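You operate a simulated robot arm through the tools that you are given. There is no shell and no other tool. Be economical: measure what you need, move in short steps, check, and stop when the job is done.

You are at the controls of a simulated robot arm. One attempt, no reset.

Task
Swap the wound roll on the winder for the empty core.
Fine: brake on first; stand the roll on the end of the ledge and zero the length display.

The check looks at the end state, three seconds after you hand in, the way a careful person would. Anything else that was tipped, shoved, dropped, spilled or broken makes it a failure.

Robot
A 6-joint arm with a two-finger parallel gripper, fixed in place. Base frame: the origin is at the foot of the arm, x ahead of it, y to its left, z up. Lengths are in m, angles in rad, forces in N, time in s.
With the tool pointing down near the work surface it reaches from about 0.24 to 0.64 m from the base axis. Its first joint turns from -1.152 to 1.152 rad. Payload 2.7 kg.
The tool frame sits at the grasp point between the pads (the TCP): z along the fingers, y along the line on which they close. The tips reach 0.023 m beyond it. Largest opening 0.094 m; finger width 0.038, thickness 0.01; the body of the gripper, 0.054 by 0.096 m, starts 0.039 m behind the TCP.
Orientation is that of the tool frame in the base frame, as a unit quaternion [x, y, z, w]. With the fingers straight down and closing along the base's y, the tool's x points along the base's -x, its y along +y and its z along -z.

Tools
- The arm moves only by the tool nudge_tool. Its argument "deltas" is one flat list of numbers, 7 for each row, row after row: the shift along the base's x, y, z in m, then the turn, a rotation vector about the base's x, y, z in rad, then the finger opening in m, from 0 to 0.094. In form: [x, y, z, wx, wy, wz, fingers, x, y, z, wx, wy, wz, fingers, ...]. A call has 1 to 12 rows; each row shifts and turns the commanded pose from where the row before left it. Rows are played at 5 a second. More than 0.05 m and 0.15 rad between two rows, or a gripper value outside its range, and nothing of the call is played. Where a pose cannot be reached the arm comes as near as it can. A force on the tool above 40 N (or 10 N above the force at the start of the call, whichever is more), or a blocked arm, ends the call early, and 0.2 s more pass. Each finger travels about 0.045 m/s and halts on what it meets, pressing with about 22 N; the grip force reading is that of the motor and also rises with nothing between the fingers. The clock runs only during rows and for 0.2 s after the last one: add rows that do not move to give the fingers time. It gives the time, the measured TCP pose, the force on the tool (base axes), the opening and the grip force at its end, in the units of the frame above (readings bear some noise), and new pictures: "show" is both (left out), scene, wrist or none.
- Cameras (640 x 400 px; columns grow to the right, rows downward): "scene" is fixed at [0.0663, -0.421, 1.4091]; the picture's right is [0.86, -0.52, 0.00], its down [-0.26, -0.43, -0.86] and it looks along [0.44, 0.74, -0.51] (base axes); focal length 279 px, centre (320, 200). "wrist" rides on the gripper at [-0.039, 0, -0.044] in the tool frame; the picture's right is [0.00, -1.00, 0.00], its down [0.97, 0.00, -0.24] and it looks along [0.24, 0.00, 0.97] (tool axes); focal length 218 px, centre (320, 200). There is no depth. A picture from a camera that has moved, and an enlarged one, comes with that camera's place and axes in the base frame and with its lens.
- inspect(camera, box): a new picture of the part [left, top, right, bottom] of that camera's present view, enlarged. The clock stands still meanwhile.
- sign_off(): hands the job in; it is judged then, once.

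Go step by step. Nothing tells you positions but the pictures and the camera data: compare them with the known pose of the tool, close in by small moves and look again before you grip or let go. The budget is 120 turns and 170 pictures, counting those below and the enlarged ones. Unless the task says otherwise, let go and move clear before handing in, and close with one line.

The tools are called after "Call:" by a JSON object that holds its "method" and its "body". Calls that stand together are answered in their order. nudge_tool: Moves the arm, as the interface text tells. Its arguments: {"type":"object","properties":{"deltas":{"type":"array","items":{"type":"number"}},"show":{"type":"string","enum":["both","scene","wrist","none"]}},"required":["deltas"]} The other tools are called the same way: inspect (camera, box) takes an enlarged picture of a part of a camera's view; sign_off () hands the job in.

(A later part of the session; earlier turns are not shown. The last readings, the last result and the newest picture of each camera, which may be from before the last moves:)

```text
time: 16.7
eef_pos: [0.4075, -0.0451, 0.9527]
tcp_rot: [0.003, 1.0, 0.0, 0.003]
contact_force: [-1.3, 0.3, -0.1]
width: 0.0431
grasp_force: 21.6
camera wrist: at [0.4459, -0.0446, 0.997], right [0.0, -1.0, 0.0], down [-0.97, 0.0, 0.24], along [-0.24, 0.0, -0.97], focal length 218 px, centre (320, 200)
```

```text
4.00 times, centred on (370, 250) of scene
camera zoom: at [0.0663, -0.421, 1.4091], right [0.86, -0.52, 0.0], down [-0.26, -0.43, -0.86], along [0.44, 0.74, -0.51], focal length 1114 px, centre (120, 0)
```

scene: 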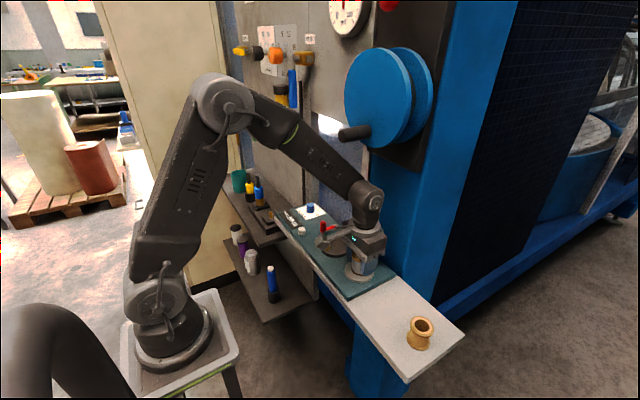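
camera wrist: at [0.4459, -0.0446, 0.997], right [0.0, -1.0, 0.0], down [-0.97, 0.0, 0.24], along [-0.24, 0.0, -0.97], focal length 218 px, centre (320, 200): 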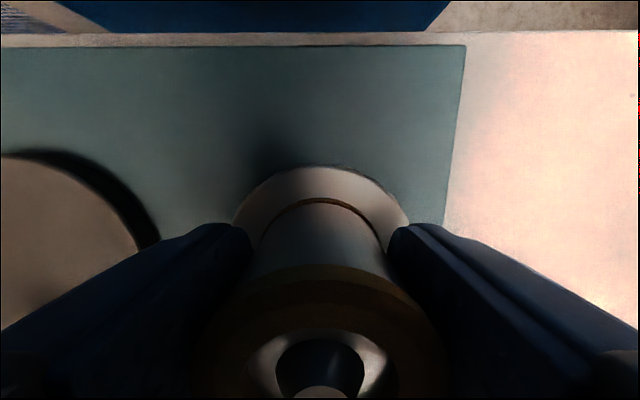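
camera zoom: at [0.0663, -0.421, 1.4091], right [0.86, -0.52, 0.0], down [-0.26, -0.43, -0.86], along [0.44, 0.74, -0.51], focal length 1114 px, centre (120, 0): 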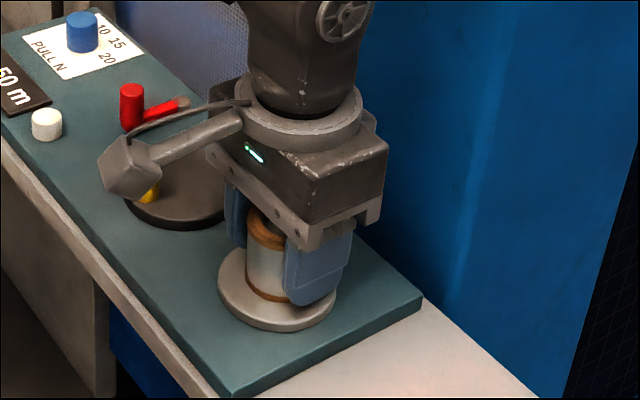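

The roll is back on the plate. Releasing, then pitching the tool about its closing axis by 0.45 rad.

Call:
{"method": "nudge_tool", "body": {"deltas": [0, 0, -0.002, 0, 0, 0, 0.03, 0, 0, 0, 0, 0, 0, 0.06, 0, 0, 0, 0, 0, 0, 0.08, 0, 0, 0.002, 0, -0.1, 0, 0.08, 0, 0, 0.002, 0, -0.12, 0, 0.08, 0, 0, 0, 0, -0.12, 0, 0.08, 0, 0, 0, 0, -0.11, 0, 0.08, 0, 0, 0, 0, 0, 0, 0.08]}}

Call:
{"method": "inspect", "body": {"camera": "scene", "box": [300, 190, 420, 300]}}

```text
time: 18.5
eef_pos: [0.4064, -0.0458, 0.954]
tcp_rot: [0.003, 0.975, 0.001, 0.224]
contact_force: [0.2, -0.5, -0.1]
width: 0.0798
grasp_force: 0.0
camera wrist: at [0.4223, -0.0447, 1.011], right [0.0, -1.0, 0.0], down [-0.98, 0.0, -0.21], along [0.21, 0.0, -0.98], focal length 218 px, centre (320, 200)
```

scene: 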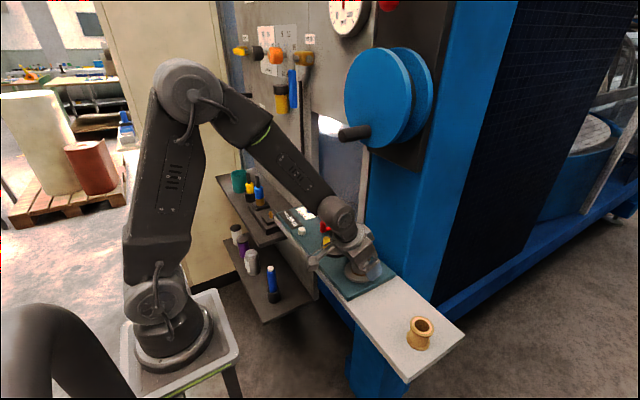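
wrist: 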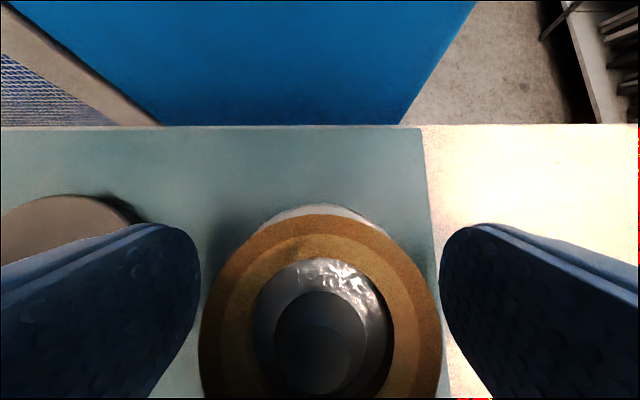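

```text
3.64 times, centred on (360, 245) of scene
camera zoom: at [0.0663, -0.421, 1.4091], right [0.86, -0.52, 0.0], down [-0.26, -0.43, -0.86], along [0.44, 0.74, -0.51], focal length 1013 px, centre (174, 36)
```

zoom: 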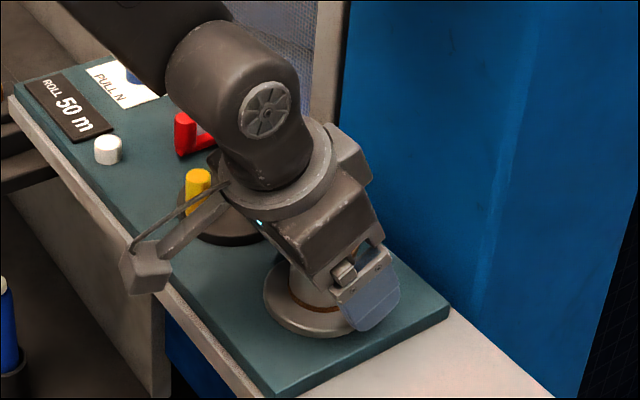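

The wrist now sits well back from the handle, with the roll centred between the pads. Closing and lifting in small steps.

Call:
{"method": "nudge_tool", "body": {"deltas": [0, 0, 0, 0, 0, 0, 0.05, 0, 0, 0, 0, 0, 0, 0.03, 0, 0, 0, 0, 0, 0, 0.03, 0, 0, 0, 0, 0, 0, 0.03, 0, 0, 0.01, 0, 0, 0, 0.03, 0, 0, 0.015, 0, 0, 0, 0.03, 0, 0, 0.015, 0, 0, 0, 0.03, 0, 0, 0, 0, 0, 0, 0.03]}}

Call:
{"method": "inspect", "body": {"camera": "scene", "box": [300, 190, 420, 300]}}

```text
time: 20.3
eef_pos: [0.4074, -0.0456, 0.9948]
tcp_rot: [0.003, 0.974, 0.001, 0.225]
contact_force: [-0.4, 0.4, 0.2]
width: 0.043
grasp_force: 22.0
camera wrist: at [0.4224, -0.0453, 1.0519], right [0.0, -1.0, 0.0], down [-0.98, 0.0, -0.21], along [0.21, 0.0, -0.98], focal length 218 px, centre (320, 200)
```

scene: 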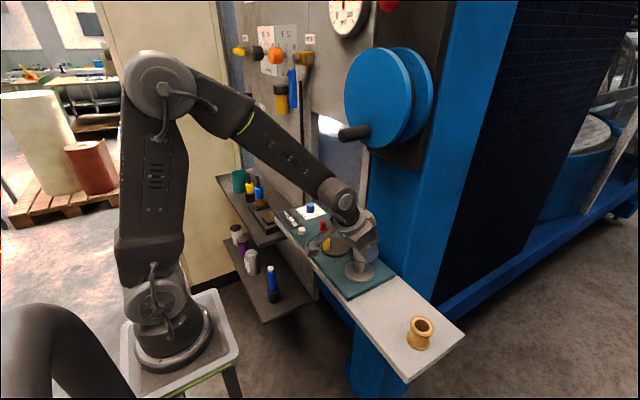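
wrist: 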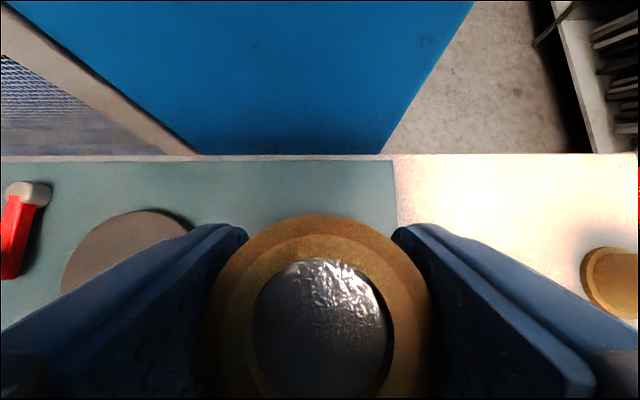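

```text
3.64 times, centred on (360, 245) of scene
camera zoom: at [0.0663, -0.421, 1.4091], right [0.86, -0.52, 0.0], down [-0.26, -0.43, -0.86], along [0.44, 0.74, -0.51], focal length 1013 px, centre (174, 36)
```

zoom: 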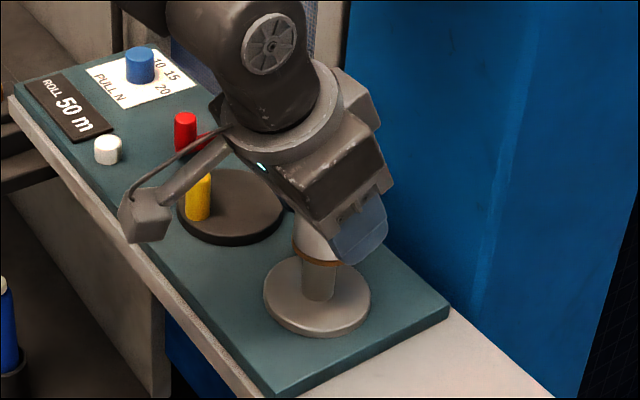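

Lifted freely by 40 mm with no tilt or force. Continuing upward until the roll clears the post.

Call:
{"method": "nudge_tool", "body": {"deltas": [0, 0, 0.012, 0, 0, 0, 0.03, 0, 0, 0.012, 0, 0, 0, 0.03, 0, 0, 0, 0, 0, 0, 0.03]}}

Call:
{"method": "inspect", "body": {"camera": "scene", "box": [300, 190, 420, 300]}}

```text
time: 21.1
eef_pos: [0.4074, -0.0453, 1.0185]
tcp_rot: [0.001, 0.975, 0.002, 0.224]
contact_force: [0.0, 0.4, -0.6]
width: 0.0431
grasp_force: 21.9
camera wrist: at [0.4224, -0.0451, 1.0759], right [0.0, -1.0, 0.0], down [-0.98, 0.0, -0.21], along [0.21, 0.0, -0.98], focal length 218 px, centre (320, 200)
```

scene: 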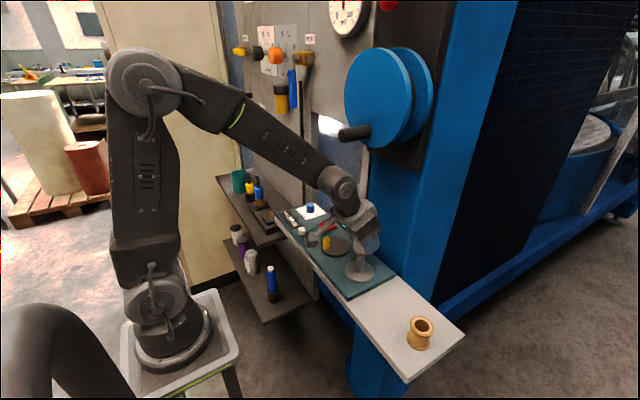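
wrist: 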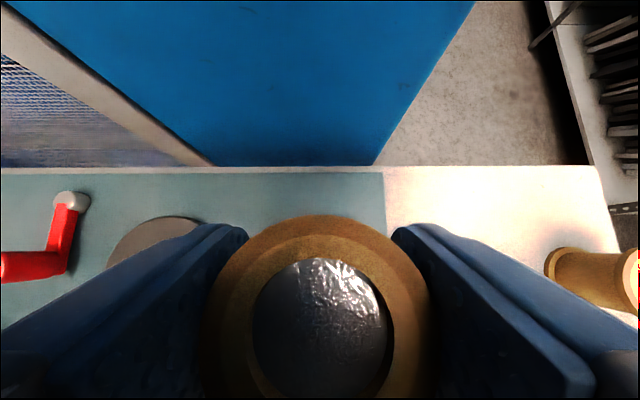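

```text
3.64 times, centred on (360, 245) of scene
camera zoom: at [0.0663, -0.421, 1.4091], right [0.86, -0.52, 0.0], down [-0.26, -0.43, -0.86], along [0.44, 0.74, -0.51], focal length 1013 px, centre (174, 36)
```

zoom: 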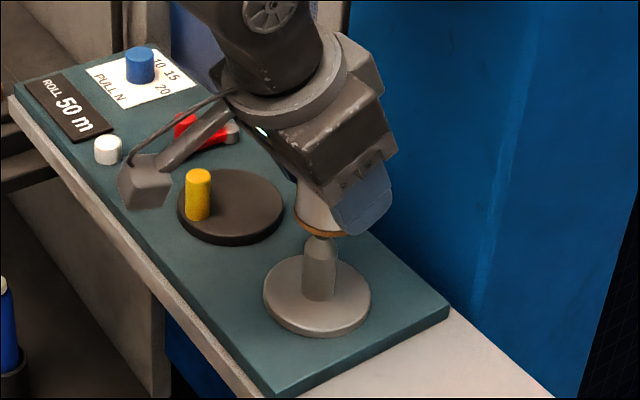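

The post's tapered nose is just at the roll's underside. I'll rise 15 mm more, carry the roll to y of about -0.155 over the pale ledge, and look.

Call:
{"method": "nudge_tool", "body": {"deltas": [0, 0, 0.015, 0, 0, 0, 0.03, 0, 0, 0, 0, 0, 0, 0.03, 0, -0.035, 0, 0, 0, 0, 0.03, 0, -0.04, 0, 0, 0, 0, 0.03, -0.005, -0.037, 0, 0, 0, 0, 0.03, 0, 0, 0, 0, 0, 0, 0.03]}}

Call:
{"method": "inspect", "body": {"camera": "scene", "box": [330, 210, 470, 360]}}

```text
time: 22.5
eef_pos: [0.4006, -0.1568, 1.0341]
tcp_rot: [0.003, 0.975, 0.001, 0.224]
contact_force: [0.3, -0.6, -0.2]
width: 0.0432
grasp_force: 21.8
camera wrist: at [0.417, -0.157, 1.0908], right [0.0, -1.0, 0.0], down [-0.98, 0.0, -0.21], along [0.21, 0.0, -0.98], focal length 218 px, centre (320, 200)
```

scene: 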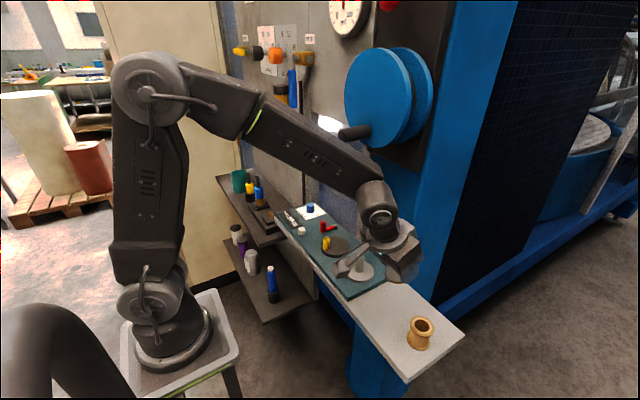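
wrist: 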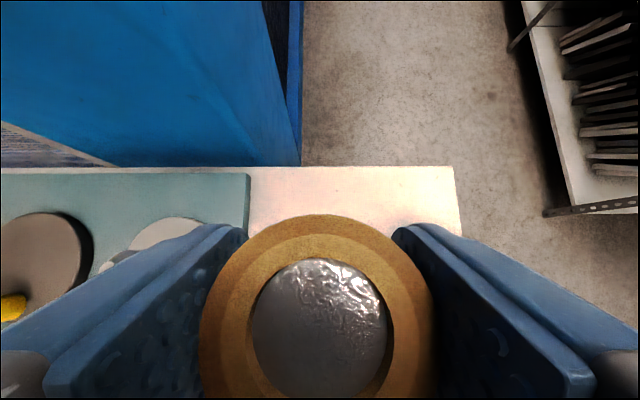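

```text
2.67 times, centred on (400, 285) of scene
camera zoom: at [0.0663, -0.4211, 1.4091], right [0.86, -0.52, 0.0], down [-0.26, -0.43, -0.86], along [0.44, 0.74, -0.51], focal length 743 px, centre (107, -27)
```

zoom: 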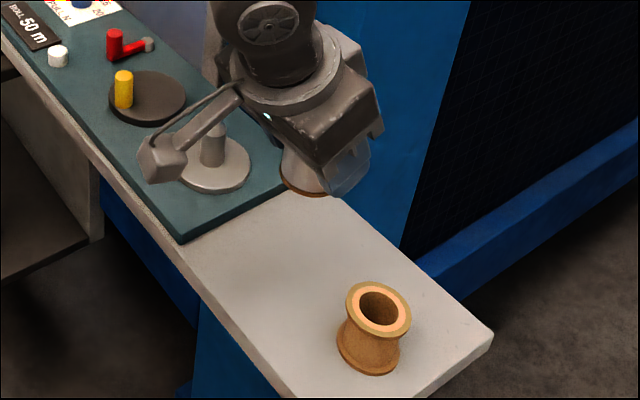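

The roll hangs over the pale ledge with the core well aside. Lowering to about 0.95, then I'll feel for contact.

Call:
{"method": "nudge_tool", "body": {"deltas": [0, 0, -0.03, 0, 0, 0, 0.03, 0, 0, -0.03, 0, 0, 0, 0.03, 0, 0, -0.02, 0, 0, 0, 0.03, 0, 0, 0, 0, 0, 0, 0.03], "show": "scene"}}

Call:
{"method": "inspect", "body": {"camera": "scene", "box": [350, 230, 450, 350]}}

```text
time: 23.5
eef_pos: [0.4021, -0.1584, 0.9544]
tcp_rot: [0.002, 0.975, 0.001, 0.224]
contact_force: [-0.5, 1.1, -0.7]
width: 0.0429
grasp_force: 21.8
```

scene: 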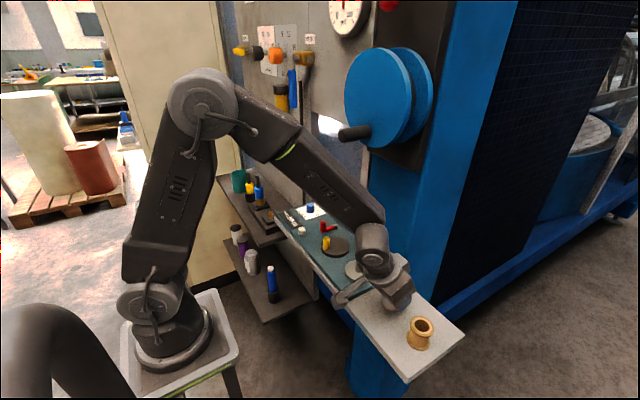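

```text
3.33 times, centred on (400, 290) of scene
camera zoom: at [0.0663, -0.4211, 1.4091], right [0.86, -0.52, 0.0], down [-0.26, -0.43, -0.86], along [0.44, 0.74, -0.51], focal length 929 px, centre (53, -100)
```

zoom: 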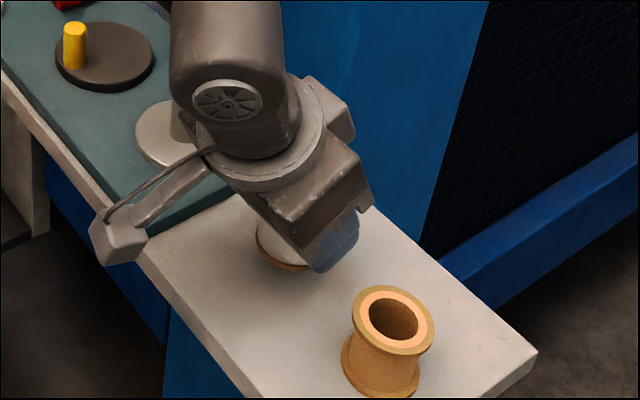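

Roll bottom is still about 2 cm above the ledge. Lowering in small steps.

Call:
{"method": "nudge_tool", "body": {"deltas": [0, 0, -0.006, 0, 0, 0, 0.03, 0, 0, -0.005, 0, 0, 0, 0.03, 0, 0, 0, 0, 0, 0, 0.03], "show": "none"}}

Call:
{"method": "inspect", "body": {"camera": "scene", "box": [360, 250, 430, 310]}}

```text
time: 24.3
eef_pos: [0.4012, -0.1567, 0.9418]
tcp_rot: [0.003, 0.974, 0.001, 0.225]
contact_force: [0.1, -0.7, -0.8]
width: 0.043
grasp_force: 22.2
```

```text
6.67 times, centred on (395, 280) of scene
camera zoom: at [0.0663, -0.4211, 1.4091], right [0.86, -0.52, 0.0], down [-0.26, -0.43, -0.86], along [0.44, 0.74, -0.51], focal length 1857 px, centre (-180, -333)
```

zoom: 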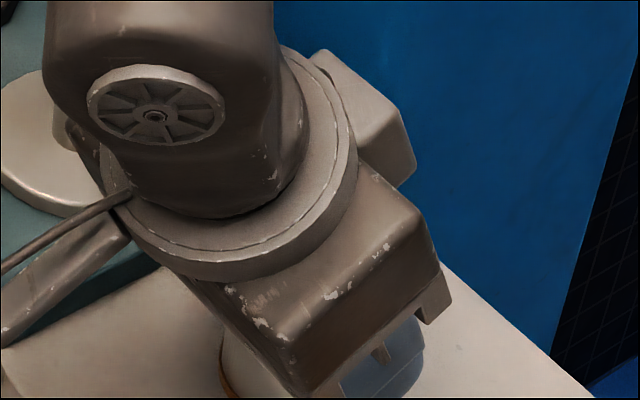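

No contact yet; continuing down in 3 mm steps.

Call:
{"method": "nudge_tool", "body": {"deltas": [0, 0, -0.003, 0, 0, 0, 0.03, 0, 0, -0.003, 0, 0, 0, 0.03, 0, 0, 0, 0, 0, 0, 0.03], "show": "none"}}

Call:
{"method": "nudge_tool", "body": {"deltas": [0, 0, -0.003, 0, 0, 0, 0.03, 0, 0, 0, 0, 0, 0, 0.03], "show": "none"}}

Call:
{"method": "inspect", "body": {"camera": "scene", "box": [350, 270, 420, 330]}}

```text
time: 25.1
eef_pos: [0.4031, -0.1575, 0.9363]
tcp_rot: [0.002, 0.975, 0.001, 0.224]
contact_force: [0.2, -0.7, -0.5]
width: 0.043
grasp_force: 22.1
```

```text
time: 25.7
eef_pos: [0.4015, -0.1578, 0.9338]
tcp_rot: [0.003, 0.975, 0.001, 0.224]
contact_force: [0.1, 0.0, -1.4]
width: 0.0427
grasp_force: 22.1
```

```text
6.67 times, centred on (385, 300) of scene
camera zoom: at [0.0663, -0.4211, 1.4091], right [0.86, -0.52, 0.0], down [-0.26, -0.43, -0.86], along [0.44, 0.74, -0.51], focal length 1857 px, centre (-113, -467)
```

zoom: 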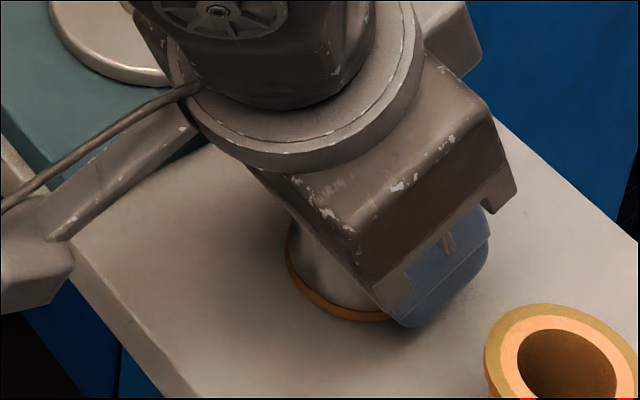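

Very near the surface now. Continuing in 2 mm steps.

Call:
{"method": "nudge_tool", "body": {"deltas": [0, 0, -0.002, 0, 0, 0, 0.03, 0, 0, 0, 0, 0, 0, 0.03], "show": "none"}}

Call:
{"method": "nudge_tool", "body": {"deltas": [0, 0, -0.002, 0, 0, 0, 0.03, 0, 0, 0, 0, 0, 0, 0.03], "show": "none"}}

Call:
{"method": "inspect", "body": {"camera": "scene", "box": [350, 270, 420, 330]}}

```text
time: 26.3
eef_pos: [0.4022, -0.1574, 0.9323]
tcp_rot: [0.003, 0.974, 0.0, 0.226]
contact_force: [-2.7, 0.0, 5.8]
width: 0.0428
grasp_force: 22.0
```

```text
time: 26.9
eef_pos: [0.4044, -0.158, 0.931]
tcp_rot: [0.002, 0.974, -0.001, 0.226]
contact_force: [-5.2, 1.1, 23.8]
width: 0.043
grasp_force: 22.0
```

```text
6.67 times, centred on (385, 300) of scene
camera zoom: at [0.0659, -0.4209, 1.4092], right [0.86, -0.52, 0.0], down [-0.26, -0.43, -0.86], along [0.44, 0.74, -0.51], focal length 1857 px, centre (-113, -467)
```

zoom: 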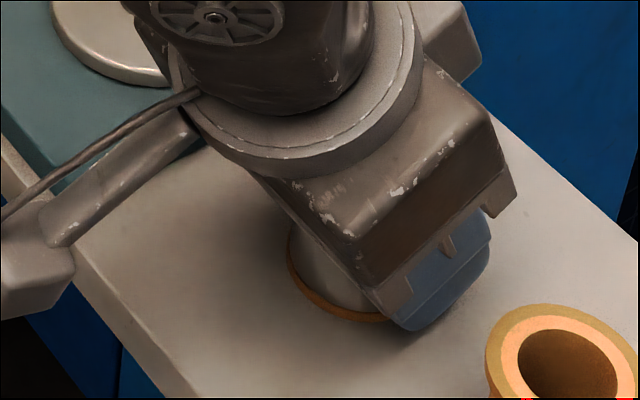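

Contact made with the ledge at TCP z of about 0.932. Easing 2 mm, opening, and pulling up and back clear of the roll.

Call:
{"method": "nudge_tool", "body": {"deltas": [0, 0, 0.002, 0, 0, 0, 0.03, 0, 0, 0, 0, 0, 0, 0.055, 0, 0, 0, 0, 0, 0, 0.066, 0, 0, 0, 0, 0, 0, 0.066, -0.005, 0, 0.02, 0, 0, 0, 0.066, -0.01, 0, 0.04, 0, 0, 0, 0.066, 0, 0, 0.03, 0, 0, 0, 0.066, 0, 0, 0, 0, 0, 0, 0.066]}}

Call:
{"method": "inspect", "body": {"camera": "scene", "box": [330, 230, 470, 350]}}

```text
time: 28.7
eef_pos: [0.3884, -0.1572, 1.0225]
tcp_rot: [0.002, 0.975, 0.001, 0.224]
contact_force: [-0.1, 0.1, 0.6]
width: 0.066
grasp_force: 0.1
camera wrist: at [0.4039, -0.1574, 1.0794], right [0.0, -1.0, 0.0], down [-0.98, 0.01, -0.21], along [0.21, 0.0, -0.98], focal length 218 px, centre (320, 200)
```

scene: 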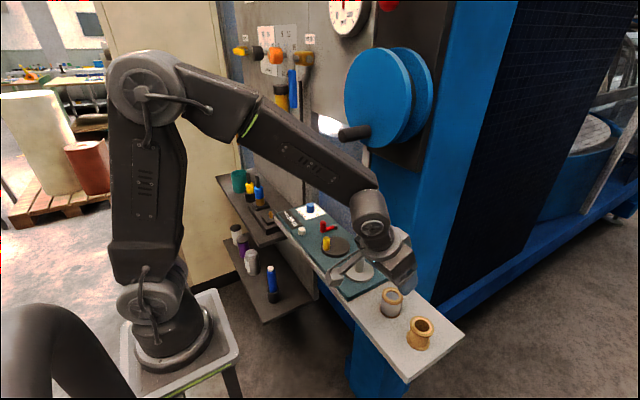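
wrist: 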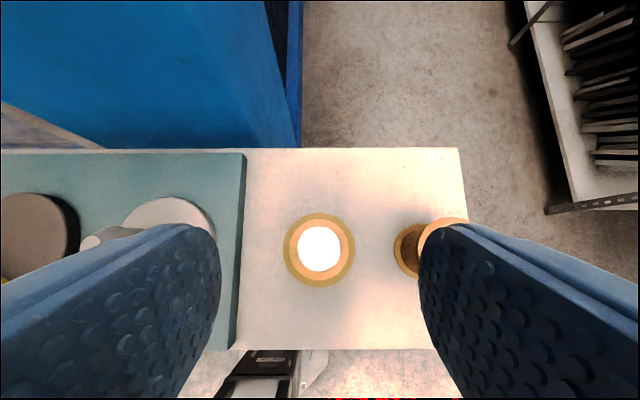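

```text
3.33 times, centred on (400, 290) of scene
camera zoom: at [0.0663, -0.421, 1.4091], right [0.86, -0.52, 0.0], down [-0.26, -0.43, -0.86], along [0.44, 0.74, -0.51], focal length 929 px, centre (53, -100)
```

zoom: 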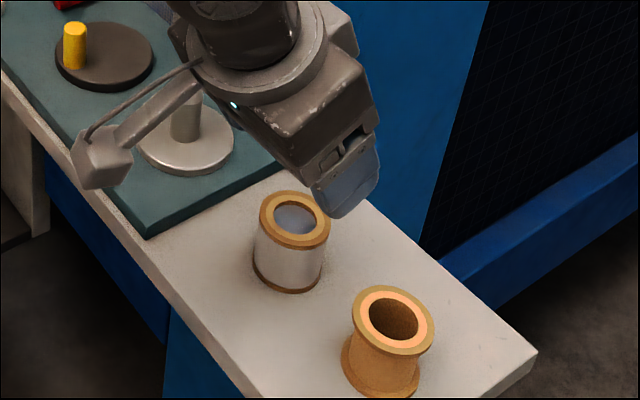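

The roll stands upright. Now moving over the empty core near y = -0.24.

Call:
{"method": "nudge_tool", "body": {"deltas": [0, -0.042, 0, 0, 0, 0, 0.08, 0, -0.042, 0, 0, 0, 0, 0.08, 0, 0, 0, 0, 0, 0, 0.08], "show": "wrist"}}

Call:
{"method": "inspect", "body": {"camera": "scene", "box": [340, 240, 480, 370]}}

```text
time: 29.5
eef_pos: [0.3885, -0.2415, 1.0224]
tcp_rot: [0.002, 0.975, 0.002, 0.224]
contact_force: [0.0, 0.0, 0.5]
width: 0.0798
grasp_force: 0.0
camera wrist: at [0.4037, -0.2406, 1.0791], right [0.0, -1.0, 0.0], down [-0.98, 0.0, -0.21], along [0.21, 0.0, -0.98], focal length 218 px, centre (320, 200)
```

wrist: 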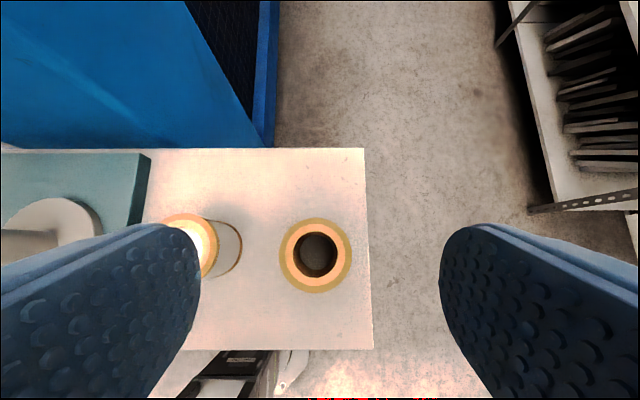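

```text
3.08 times, centred on (410, 305) of scene
camera zoom: at [0.0663, -0.4211, 1.4091], right [0.86, -0.52, 0.0], down [-0.26, -0.43, -0.86], along [0.44, 0.74, -0.51], focal length 857 px, centre (43, -123)
```

zoom: 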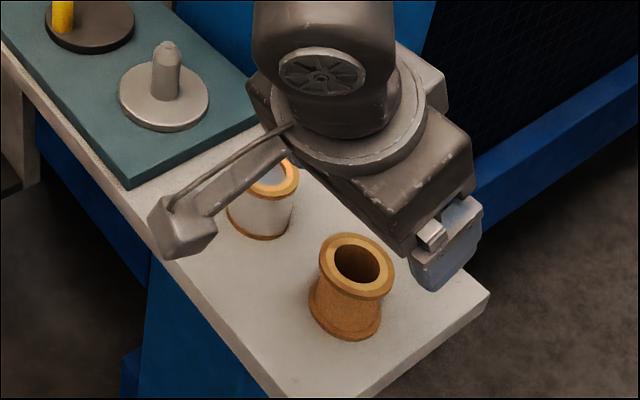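

The core is at about (0.399, -0.239), 8 cm from the roll. Descending with a 7 cm opening to keep clear of the roll.

Call:
{"method": "nudge_tool", "body": {"deltas": [0.0105, 0.0015, 0, 0, 0, 0, 0.068, 0, 0, -0.04, 0, 0, 0, 0.068, 0, 0, -0.03, 0, 0, 0, 0.068, 0, 0, -0.015, 0, 0, 0, 0.068, 0, 0, 0, 0, 0, 0, 0.068]}}

Call:
{"method": "inspect", "body": {"camera": "scene", "box": [340, 240, 480, 370]}}

```text
time: 30.7
eef_pos: [0.3984, -0.2397, 0.9337]
tcp_rot: [0.002, 0.974, 0.001, 0.225]
contact_force: [0.0, 0.1, 0.0]
width: 0.0676
grasp_force: 0.1
camera wrist: at [0.4131, -0.2393, 0.9919], right [0.0, -1.0, 0.0], down [-0.98, 0.0, -0.21], along [0.21, 0.0, -0.98], focal length 218 px, centre (320, 200)
```

scene: 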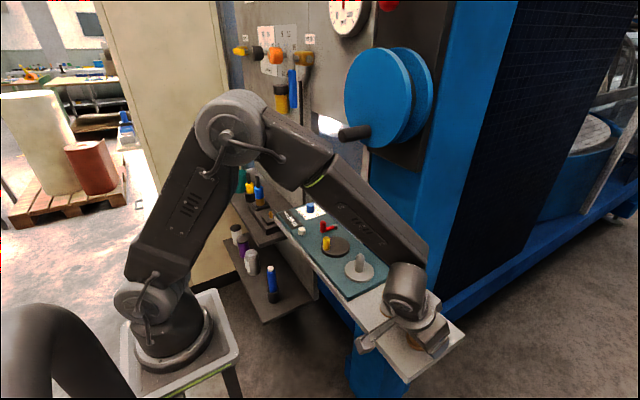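
wrist: 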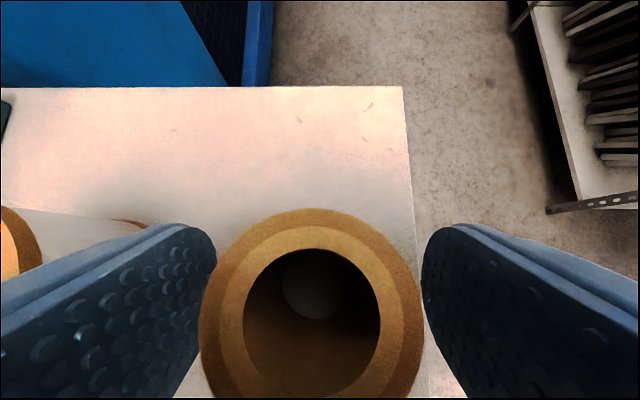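

```text
3.08 times, centred on (410, 305) of scene
camera zoom: at [0.0663, -0.4211, 1.4091], right [0.86, -0.52, 0.0], down [-0.26, -0.43, -0.86], along [0.44, 0.74, -0.51], focal length 857 px, centre (43, -123)
```

zoom: 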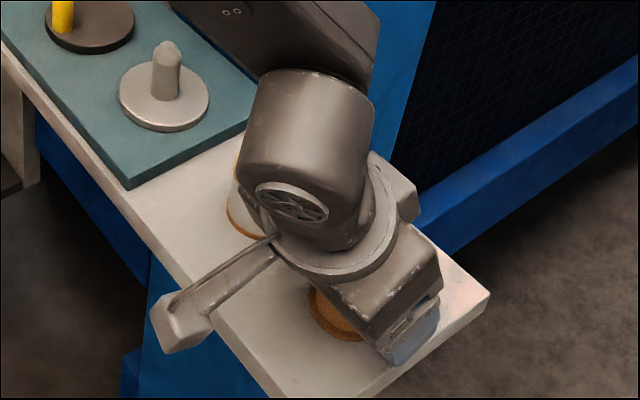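

Core is about 2 mm to the left of centre; adjusting and closing on it.

Call:
{"method": "nudge_tool", "body": {"deltas": [0.001, 0.0025, -0.001, 0, 0, 0, 0.068, 0, 0, 0, 0, 0, 0, 0.045, 0, 0, 0, 0, 0, 0, 0.028, 0, 0, 0, 0, 0, 0, 0.028, 0, 0, 0, 0, 0, 0, 0.028]}}

Call:
{"method": "inspect", "body": {"camera": "scene", "box": [380, 280, 460, 360]}}

```text
time: 31.9
eef_pos: [0.399, -0.2375, 0.9343]
tcp_rot: [0.003, 0.975, 0.001, 0.224]
contact_force: [0.4, -0.4, 0.5]
width: 0.0432
grasp_force: 22.3
camera wrist: at [0.4141, -0.2369, 0.9915], right [0.0, -1.0, 0.0], down [-0.98, 0.0, -0.21], along [0.21, 0.0, -0.98], focal length 218 px, centre (320, 200)
```

scene: 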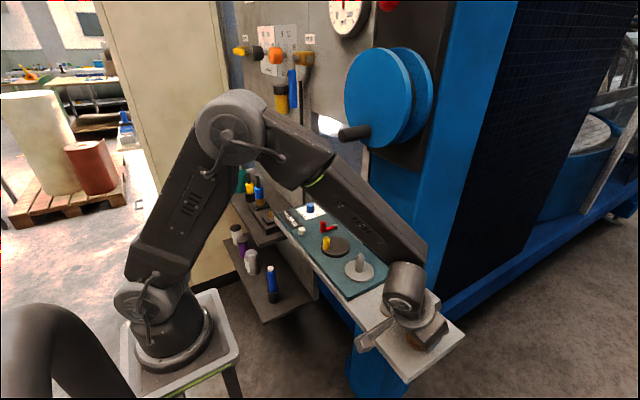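
wrist: 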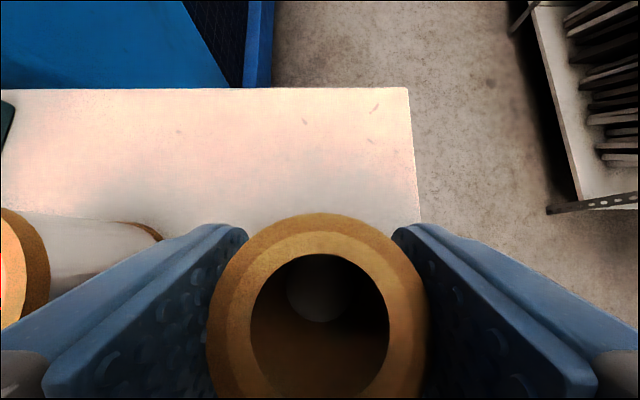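

```text
5.00 times, centred on (420, 320) of scene
camera zoom: at [0.0663, -0.421, 1.4091], right [0.86, -0.52, 0.0], down [-0.26, -0.43, -0.86], along [0.44, 0.74, -0.51], focal length 1393 px, centre (-180, -400)
```

zoom: 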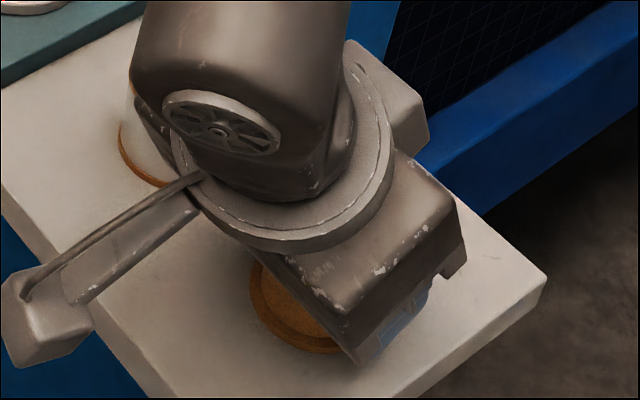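

Gripped at 43 mm, on the flanges. Lifting straight up 10 cm and checking that the core hangs upright.

Call:
{"method": "nudge_tool", "body": {"deltas": [0, 0, 0.01, 0, 0, 0, 0.028, 0, 0, 0.03, 0, 0, 0, 0.028, 0, 0, 0.035, 0, 0, 0, 0.028, 0, 0, 0.03, 0, 0, 0, 0.028, 0, 0, 0, 0, 0, 0, 0.028]}}

Call:
{"method": "inspect", "body": {"camera": "scene", "box": [370, 220, 470, 340]}}

```text
time: 33.1
eef_pos: [0.3973, -0.2363, 1.0403]
tcp_rot: [0.003, 0.975, 0.0, 0.224]
contact_force: [0.2, -0.4, -0.7]
width: 0.0428
grasp_force: 21.7
camera wrist: at [0.4126, -0.2363, 1.0967], right [0.0, -1.0, 0.0], down [-0.98, 0.0, -0.21], along [0.21, 0.0, -0.98], focal length 218 px, centre (320, 200)
```

scene: 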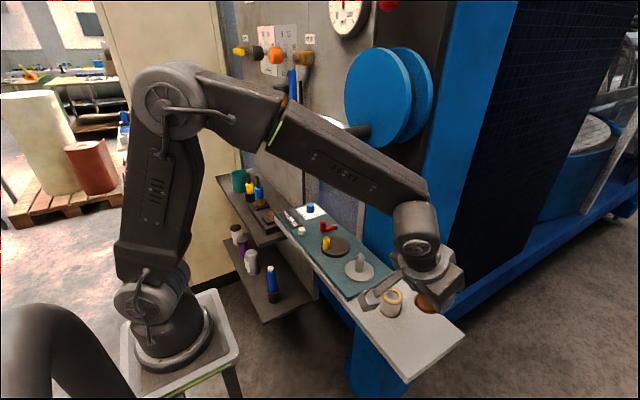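
wrist: 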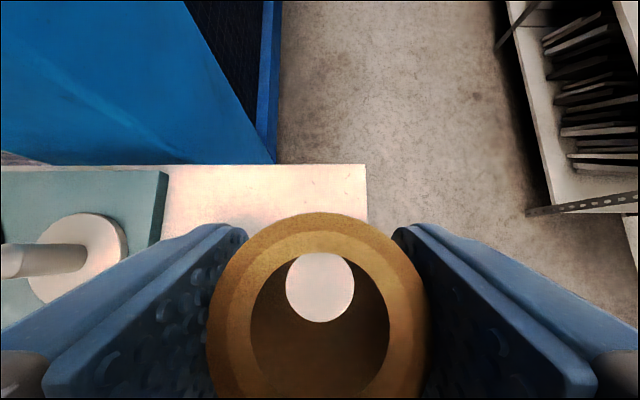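

```text
3.33 times, centred on (420, 280) of scene
camera zoom: at [0.0663, -0.421, 1.4091], right [0.86, -0.52, 0.0], down [-0.26, -0.43, -0.86], along [0.44, 0.74, -0.51], focal length 929 px, centre (-13, -67)
```

zoom: 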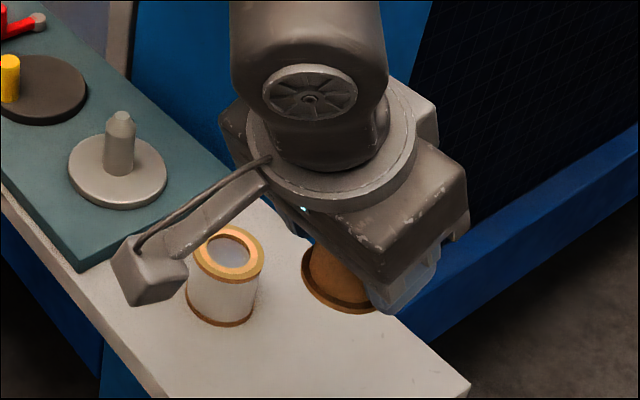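

The core hangs upright and the roll is undisturbed. Carrying it over to the post at (0.4075, -0.0455), staying at z 1.045.

Call:
{"method": "nudge_tool", "body": {"deltas": [0, 0.04, 0.004, 0, 0, 0, 0.028, 0.003, 0.04, 0, 0, 0, 0, 0.028, 0.003, 0.04, 0, 0, 0, 0, 0.028, 0.003, 0.04, 0, 0, 0, 0, 0.028, 0, 0.0305, 0, 0, 0, 0, 0.028, 0, 0, 0, 0, 0, 0, 0.028]}}

Call:
{"method": "inspect", "body": {"camera": "scene", "box": [310, 190, 430, 300]}}

Call:
{"method": "inspect", "body": {"camera": "wrist", "box": [200, 200, 440, 400]}}

```text
time: 34.5
eef_pos: [0.4065, -0.0462, 1.0434]
tcp_rot: [0.002, 0.975, 0.001, 0.224]
contact_force: [-0.7, -0.4, -0.3]
width: 0.0432
grasp_force: 21.9
camera wrist: at [0.4206, -0.0468, 1.1009], right [0.0, -1.0, 0.0], down [-0.98, 0.0, -0.21], along [0.21, 0.0, -0.98], focal length 218 px, centre (320, 200)
```

scene: 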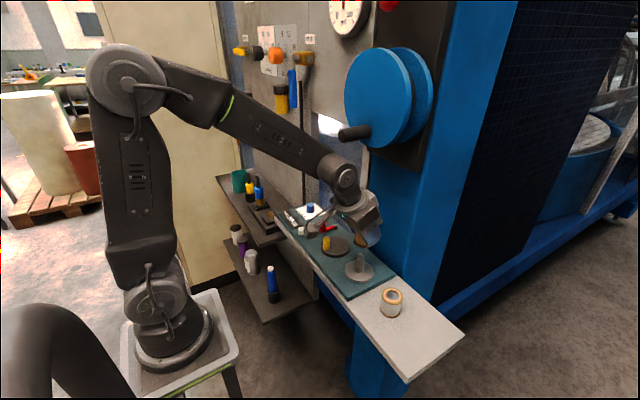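
wrist: 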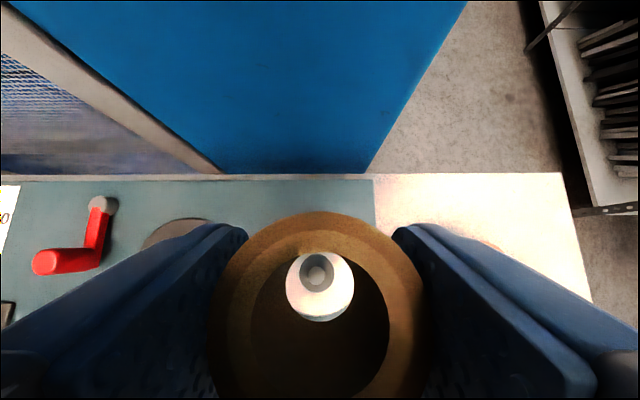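

```text
3.64 times, centred on (370, 245) of scene
camera zoom: at [0.0663, -0.421, 1.4091], right [0.86, -0.52, 0.0], down [-0.26, -0.43, -0.86], along [0.44, 0.74, -0.51], focal length 1013 px, centre (138, 36)
```

zoom: 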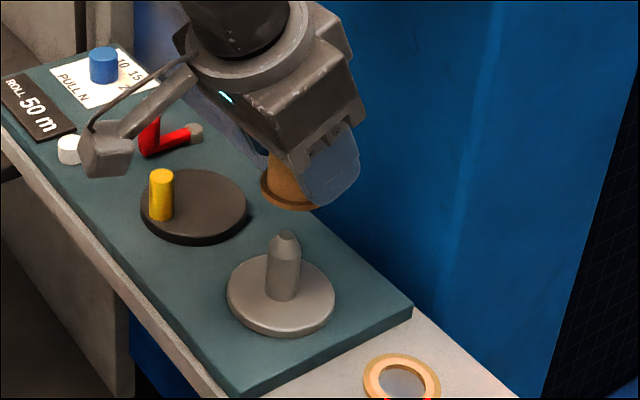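

```text
2.00 times, centred on (320, 300) of wrist
camera zoom: at [0.4206, -0.0468, 1.1009], right [0.0, -1.0, 0.0], down [-0.98, 0.0, -0.21], along [0.21, 0.0, -0.98], focal length 436 px, centre (320, 0)
```

zoom: 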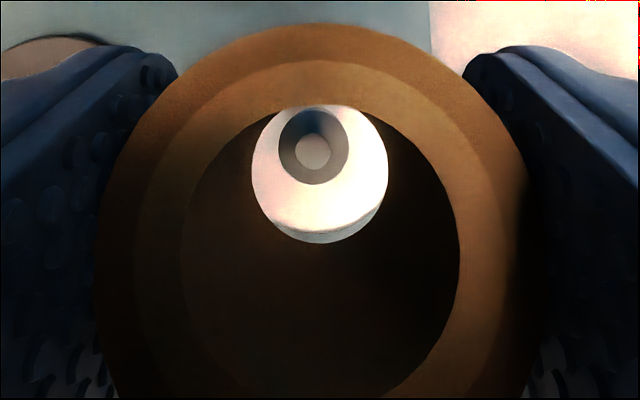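

Through the bore I can see the post nose about 2 mm to +y of centre, nose top at z 0.969. Shifting by that and lowering to just about the nose, then checking again.

Call:
{"method": "nudge_tool", "body": {"deltas": [-0.0005, 0.002, 0, 0, 0, 0, 0.028, 0, 0, -0.02, 0, 0, 0, 0.028, 0, 0, -0.012, 0, 0, 0, 0.028, 0, 0, 0, 0, 0, 0, 0.028], "show": "none"}}

Call:
{"method": "inspect", "body": {"camera": "wrist", "box": [200, 200, 440, 400]}}

Call:
{"method": "inspect", "body": {"camera": "scene", "box": [330, 210, 410, 290]}}

```text
time: 35.5
eef_pos: [0.4065, -0.0453, 1.0118]
tcp_rot: [0.002, 0.975, 0.001, 0.224]
contact_force: [-0.1, -0.7, -0.8]
width: 0.043
grasp_force: 21.7
```

```text
2.00 times, centred on (320, 300) of wrist
camera zoom: at [0.4225, -0.0445, 1.0688], right [0.0, -1.0, 0.0], down [-0.98, 0.0, -0.21], along [0.21, 0.0, -0.98], focal length 436 px, centre (320, 0)
```

zoom: 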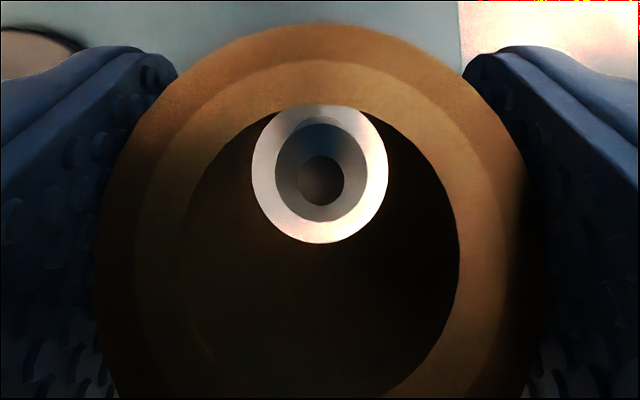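

```text
5.00 times, centred on (370, 250) of scene
camera zoom: at [0.0663, -0.421, 1.4091], right [0.86, -0.52, 0.0], down [-0.26, -0.43, -0.86], along [0.44, 0.74, -0.51], focal length 1393 px, centre (70, -50)
```

zoom: 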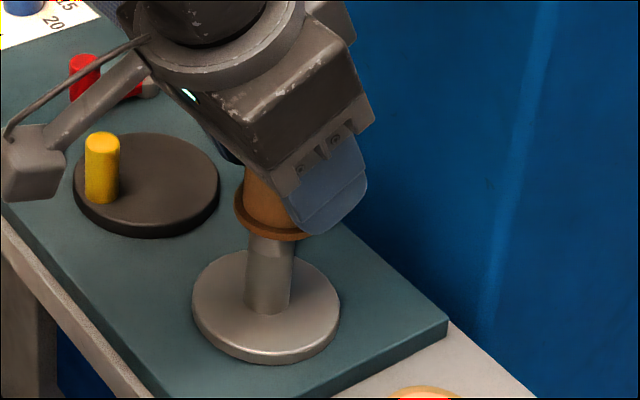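

The nose is centred in y; it looks roughly 2 mm toward the robot in x. Shifting -2 mm and lowering slowly over the nose.

Call:
{"method": "nudge_tool", "body": {"deltas": [-0.002, 0, 0, 0, 0, 0, 0.028, 0, 0, -0.008, 0, 0, 0, 0.028, 0, 0, -0.008, 0, 0, 0, 0.028, 0, 0, 0, 0, 0, 0, 0.028], "show": "none"}}

Call:
{"method": "inspect", "body": {"camera": "wrist", "box": [200, 200, 440, 400]}}

Call:
{"method": "inspect", "body": {"camera": "scene", "box": [330, 210, 410, 290]}}

```text
time: 36.5
eef_pos: [0.4067, -0.0442, 0.9956]
tcp_rot: [0.002, 0.975, 0.001, 0.224]
contact_force: [0.3, 0.0, -1.4]
width: 0.0433
grasp_force: 21.9
```

```text
2.00 times, centred on (320, 300) of wrist
camera zoom: at [0.4209, -0.044, 1.0526], right [0.0, -1.0, 0.0], down [-0.98, 0.0, -0.21], along [0.21, 0.0, -0.98], focal length 436 px, centre (320, 0)
```

zoom: 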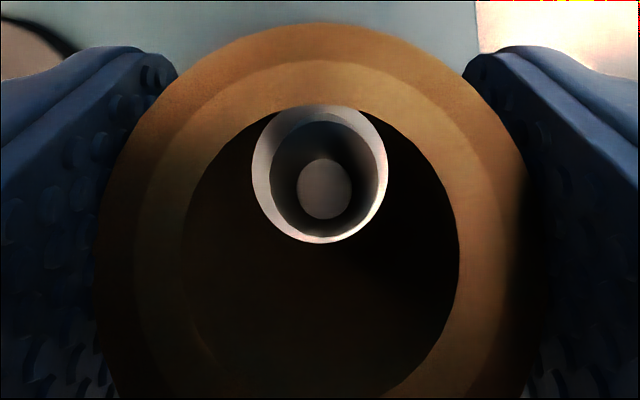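

```text
5.00 times, centred on (370, 250) of scene
camera zoom: at [0.0663, -0.421, 1.4091], right [0.86, -0.52, 0.0], down [-0.26, -0.43, -0.86], along [0.44, 0.74, -0.51], focal length 1393 px, centre (70, -50)
```

zoom: 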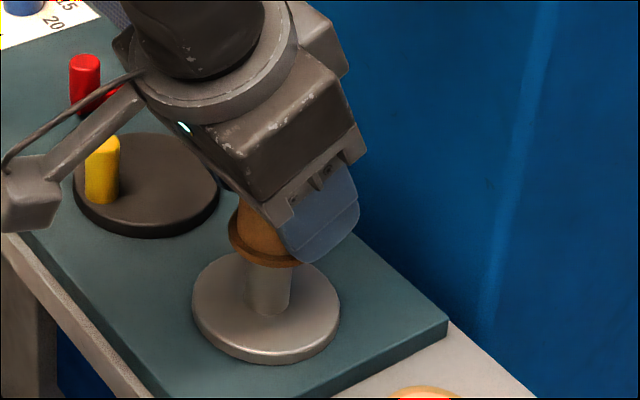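

The nose has entered; the shoulder is about 1 mm toward -x and -y of the bore centre. Correcting and continuing down.

Call:
{"method": "nudge_tool", "body": {"deltas": [-0.0013, -0.0009, 0, 0, 0, 0, 0.028, 0, 0, -0.005, 0, 0, 0, 0.028, 0, 0, -0.005, 0, 0, 0, 0.028, 0, 0, 0, 0, 0, 0, 0.028], "show": "none"}}

Call:
{"method": "inspect", "body": {"camera": "wrist", "box": [200, 200, 440, 400]}}

```text
time: 37.5
eef_pos: [0.4034, -0.0473, 0.9865]
tcp_rot: [0.002, 0.975, 0.001, 0.224]
contact_force: [-0.1, -0.6, -0.5]
width: 0.0433
grasp_force: 22.1
```

```text
2.00 times, centred on (320, 300) of wrist
camera zoom: at [0.4194, -0.0459, 1.0433], right [0.0, -1.0, 0.0], down [-0.98, 0.0, -0.21], along [0.21, 0.0, -0.98], focal length 436 px, centre (320, 0)
```

zoom: 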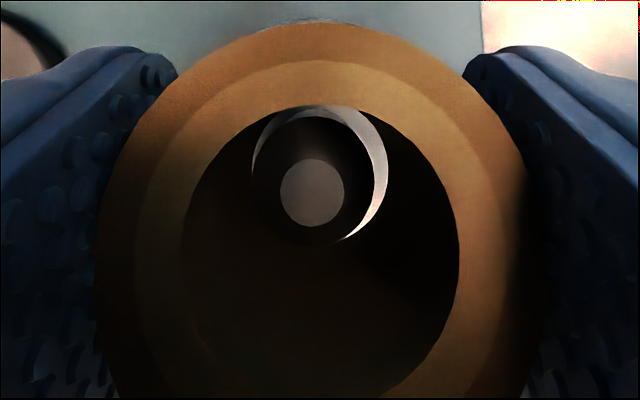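

The post is now off to +y by about 1.3 mm in the bore; nudging back and continuing down gently.

Call:
{"method": "nudge_tool", "body": {"deltas": [-0.0007, 0.0013, 0, 0, 0, 0, 0.028, 0, 0, -0.005, 0, 0, 0, 0.028, 0, 0, -0.005, 0, 0, 0, 0.028, 0, 0, 0, 0, 0, 0, 0.028], "show": "none"}}

Call:
{"method": "inspect", "body": {"camera": "wrist", "box": [200, 200, 440, 400]}}

Call:
{"method": "inspect", "body": {"camera": "scene", "box": [330, 210, 410, 290]}}

```text
time: 38.5
eef_pos: [0.4037, -0.0456, 0.9761]
tcp_rot: [0.003, 0.975, 0.001, 0.224]
contact_force: [-0.2, 0.3, -0.7]
width: 0.043
grasp_force: 22.2
```

```text
2.00 times, centred on (320, 300) of wrist
camera zoom: at [0.4191, -0.0438, 1.0329], right [0.0, -1.0, 0.0], down [-0.98, 0.0, -0.21], along [0.21, 0.0, -0.98], focal length 436 px, centre (320, 0)
```

zoom: 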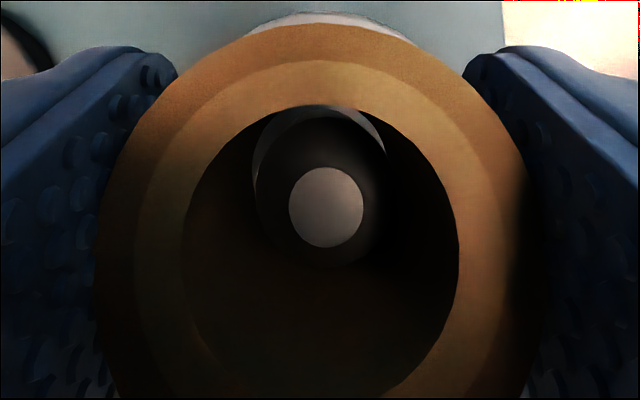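

```text
5.00 times, centred on (370, 250) of scene
camera zoom: at [0.0663, -0.421, 1.4091], right [0.86, -0.52, 0.0], down [-0.26, -0.43, -0.86], along [0.44, 0.74, -0.51], focal length 1393 px, centre (70, -50)
```

zoom: 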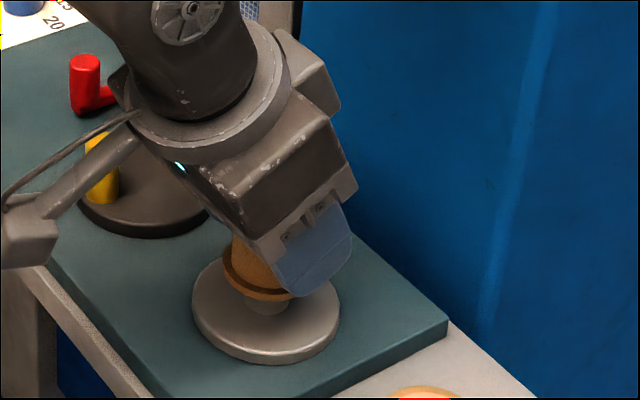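

Well centred with no load. Lowering the rest; seating is expected near TCP z 0.956.

Call:
{"method": "nudge_tool", "body": {"deltas": [0, -0.0004, -0.006, 0, 0, 0, 0.028, 0, 0, -0.006, 0, 0, 0, 0.028, 0, 0, -0.004, 0, 0, 0, 0.028, 0, 0, 0, 0, 0, 0, 0.028], "show": "none"}}

Call:
{"method": "nudge_tool", "body": {"deltas": [0, 0, -0.003, 0, 0, 0, 0.028, 0, 0, 0, 0, 0, 0, 0.028], "show": "none"}}

Call:
{"method": "inspect", "body": {"camera": "scene", "box": [330, 210, 410, 290]}}

```text
time: 39.5
eef_pos: [0.4042, -0.0438, 0.9602]
tcp_rot: [0.003, 0.975, 0.001, 0.224]
contact_force: [0.2, 0.4, -0.6]
width: 0.0431
grasp_force: 22.3
```

```text
time: 40.1
eef_pos: [0.4035, -0.0453, 0.9564]
tcp_rot: [0.003, 0.975, 0.001, 0.224]
contact_force: [0.6, -0.1, -0.4]
width: 0.0434
grasp_force: 22.2
```

```text
5.00 times, centred on (370, 250) of scene
camera zoom: at [0.0663, -0.421, 1.4091], right [0.86, -0.52, 0.0], down [-0.26, -0.43, -0.86], along [0.44, 0.74, -0.51], focal length 1393 px, centre (70, -50)
```

zoom: 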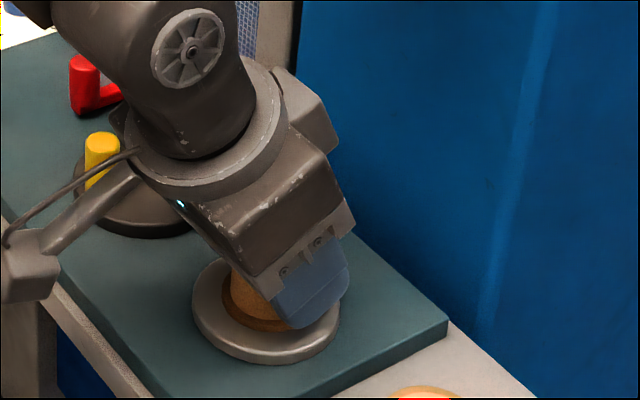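

Almost seated. Two more small steps to feel the plate.

Call:
{"method": "nudge_tool", "body": {"deltas": [0, 0, -0.002, 0, 0, 0, 0.028, 0, 0, 0, 0, 0, 0, 0.028], "show": "none"}}

Call:
{"method": "nudge_tool", "body": {"deltas": [0, 0, -0.0015, 0, 0, 0, 0.028, 0, 0, 0, 0, 0, 0, 0.028], "show": "none"}}

```text
time: 40.7
eef_pos: [0.4045, -0.0457, 0.9569]
tcp_rot: [0.002, 0.974, 0.002, 0.227]
contact_force: [-4.1, -2.7, 19.7]
width: 0.0432
grasp_force: 21.7
```

```text
time: 41.3
eef_pos: [0.4048, -0.0447, 0.9552]
tcp_rot: [0.002, 0.974, 0.001, 0.227]
contact_force: [1.3, -0.2, 23.4]
width: 0.0429
grasp_force: 22.1
```

Seated on the plate (about 20 N upward). Easing off, opening, and lifting clear, staying pitched back away from the handle.

Call:
{"method": "nudge_tool", "body": {"deltas": [0, 0, 0.003, 0, 0, 0, 0.028, 0, 0, 0, 0, 0, 0, 0.05, 0, 0, 0, 0, 0, 0, 0.07, 0, 0, 0, 0, 0, 0, 0.07, -0.01, 0, 0.02, 0, 0, 0, 0.07, -0.02, 0, 0.035, 0, 0, 0, 0.07, -0.01, 0, 0.03, 0, 0, 0, 0.07, 0, 0, 0, 0, 0, 0, 0.07]}}

Call:
{"method": "inspect", "body": {"camera": "scene", "box": [280, 190, 460, 320]}}

```text
time: 43.1
eef_pos: [0.3632, -0.0466, 1.0427]
tcp_rot: [0.002, 0.975, 0.001, 0.224]
contact_force: [0.2, 0.1, 0.1]
width: 0.0701
grasp_force: 0.1
camera wrist: at [0.3791, -0.0455, 1.0998], right [0.0, -1.0, 0.0], down [-0.98, 0.0, -0.21], along [0.21, 0.0, -0.98], focal length 218 px, centre (320, 200)
```

scene: 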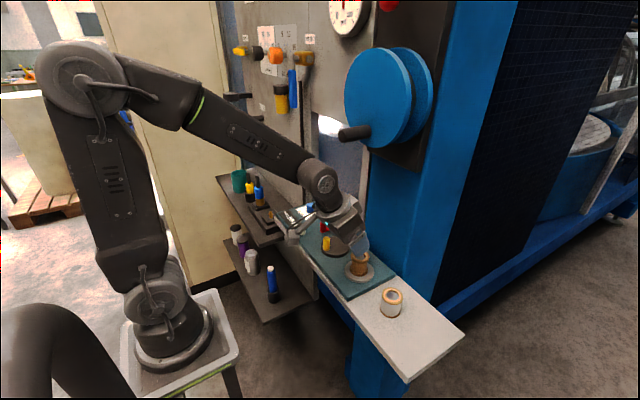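
wrist: 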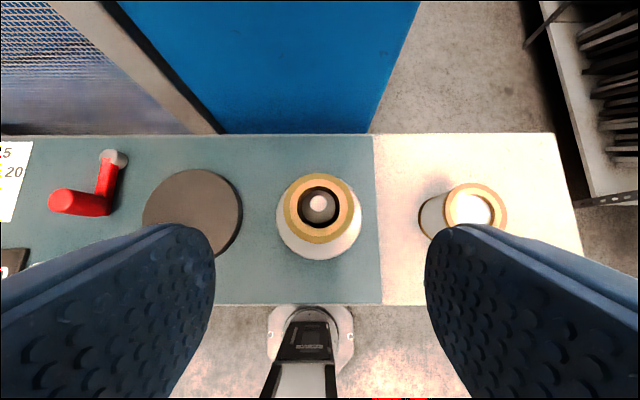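

```text
3.08 times, centred on (370, 255) of scene
camera zoom: at [0.0663, -0.421, 1.4091], right [0.86, -0.52, 0.0], down [-0.26, -0.43, -0.86], along [0.44, 0.74, -0.51], focal length 857 px, centre (166, 31)
```

zoom: 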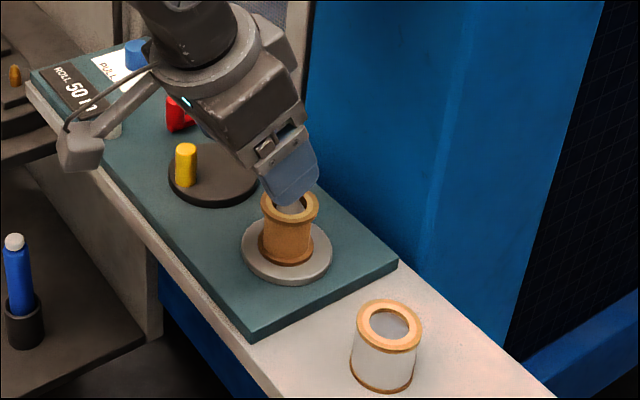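

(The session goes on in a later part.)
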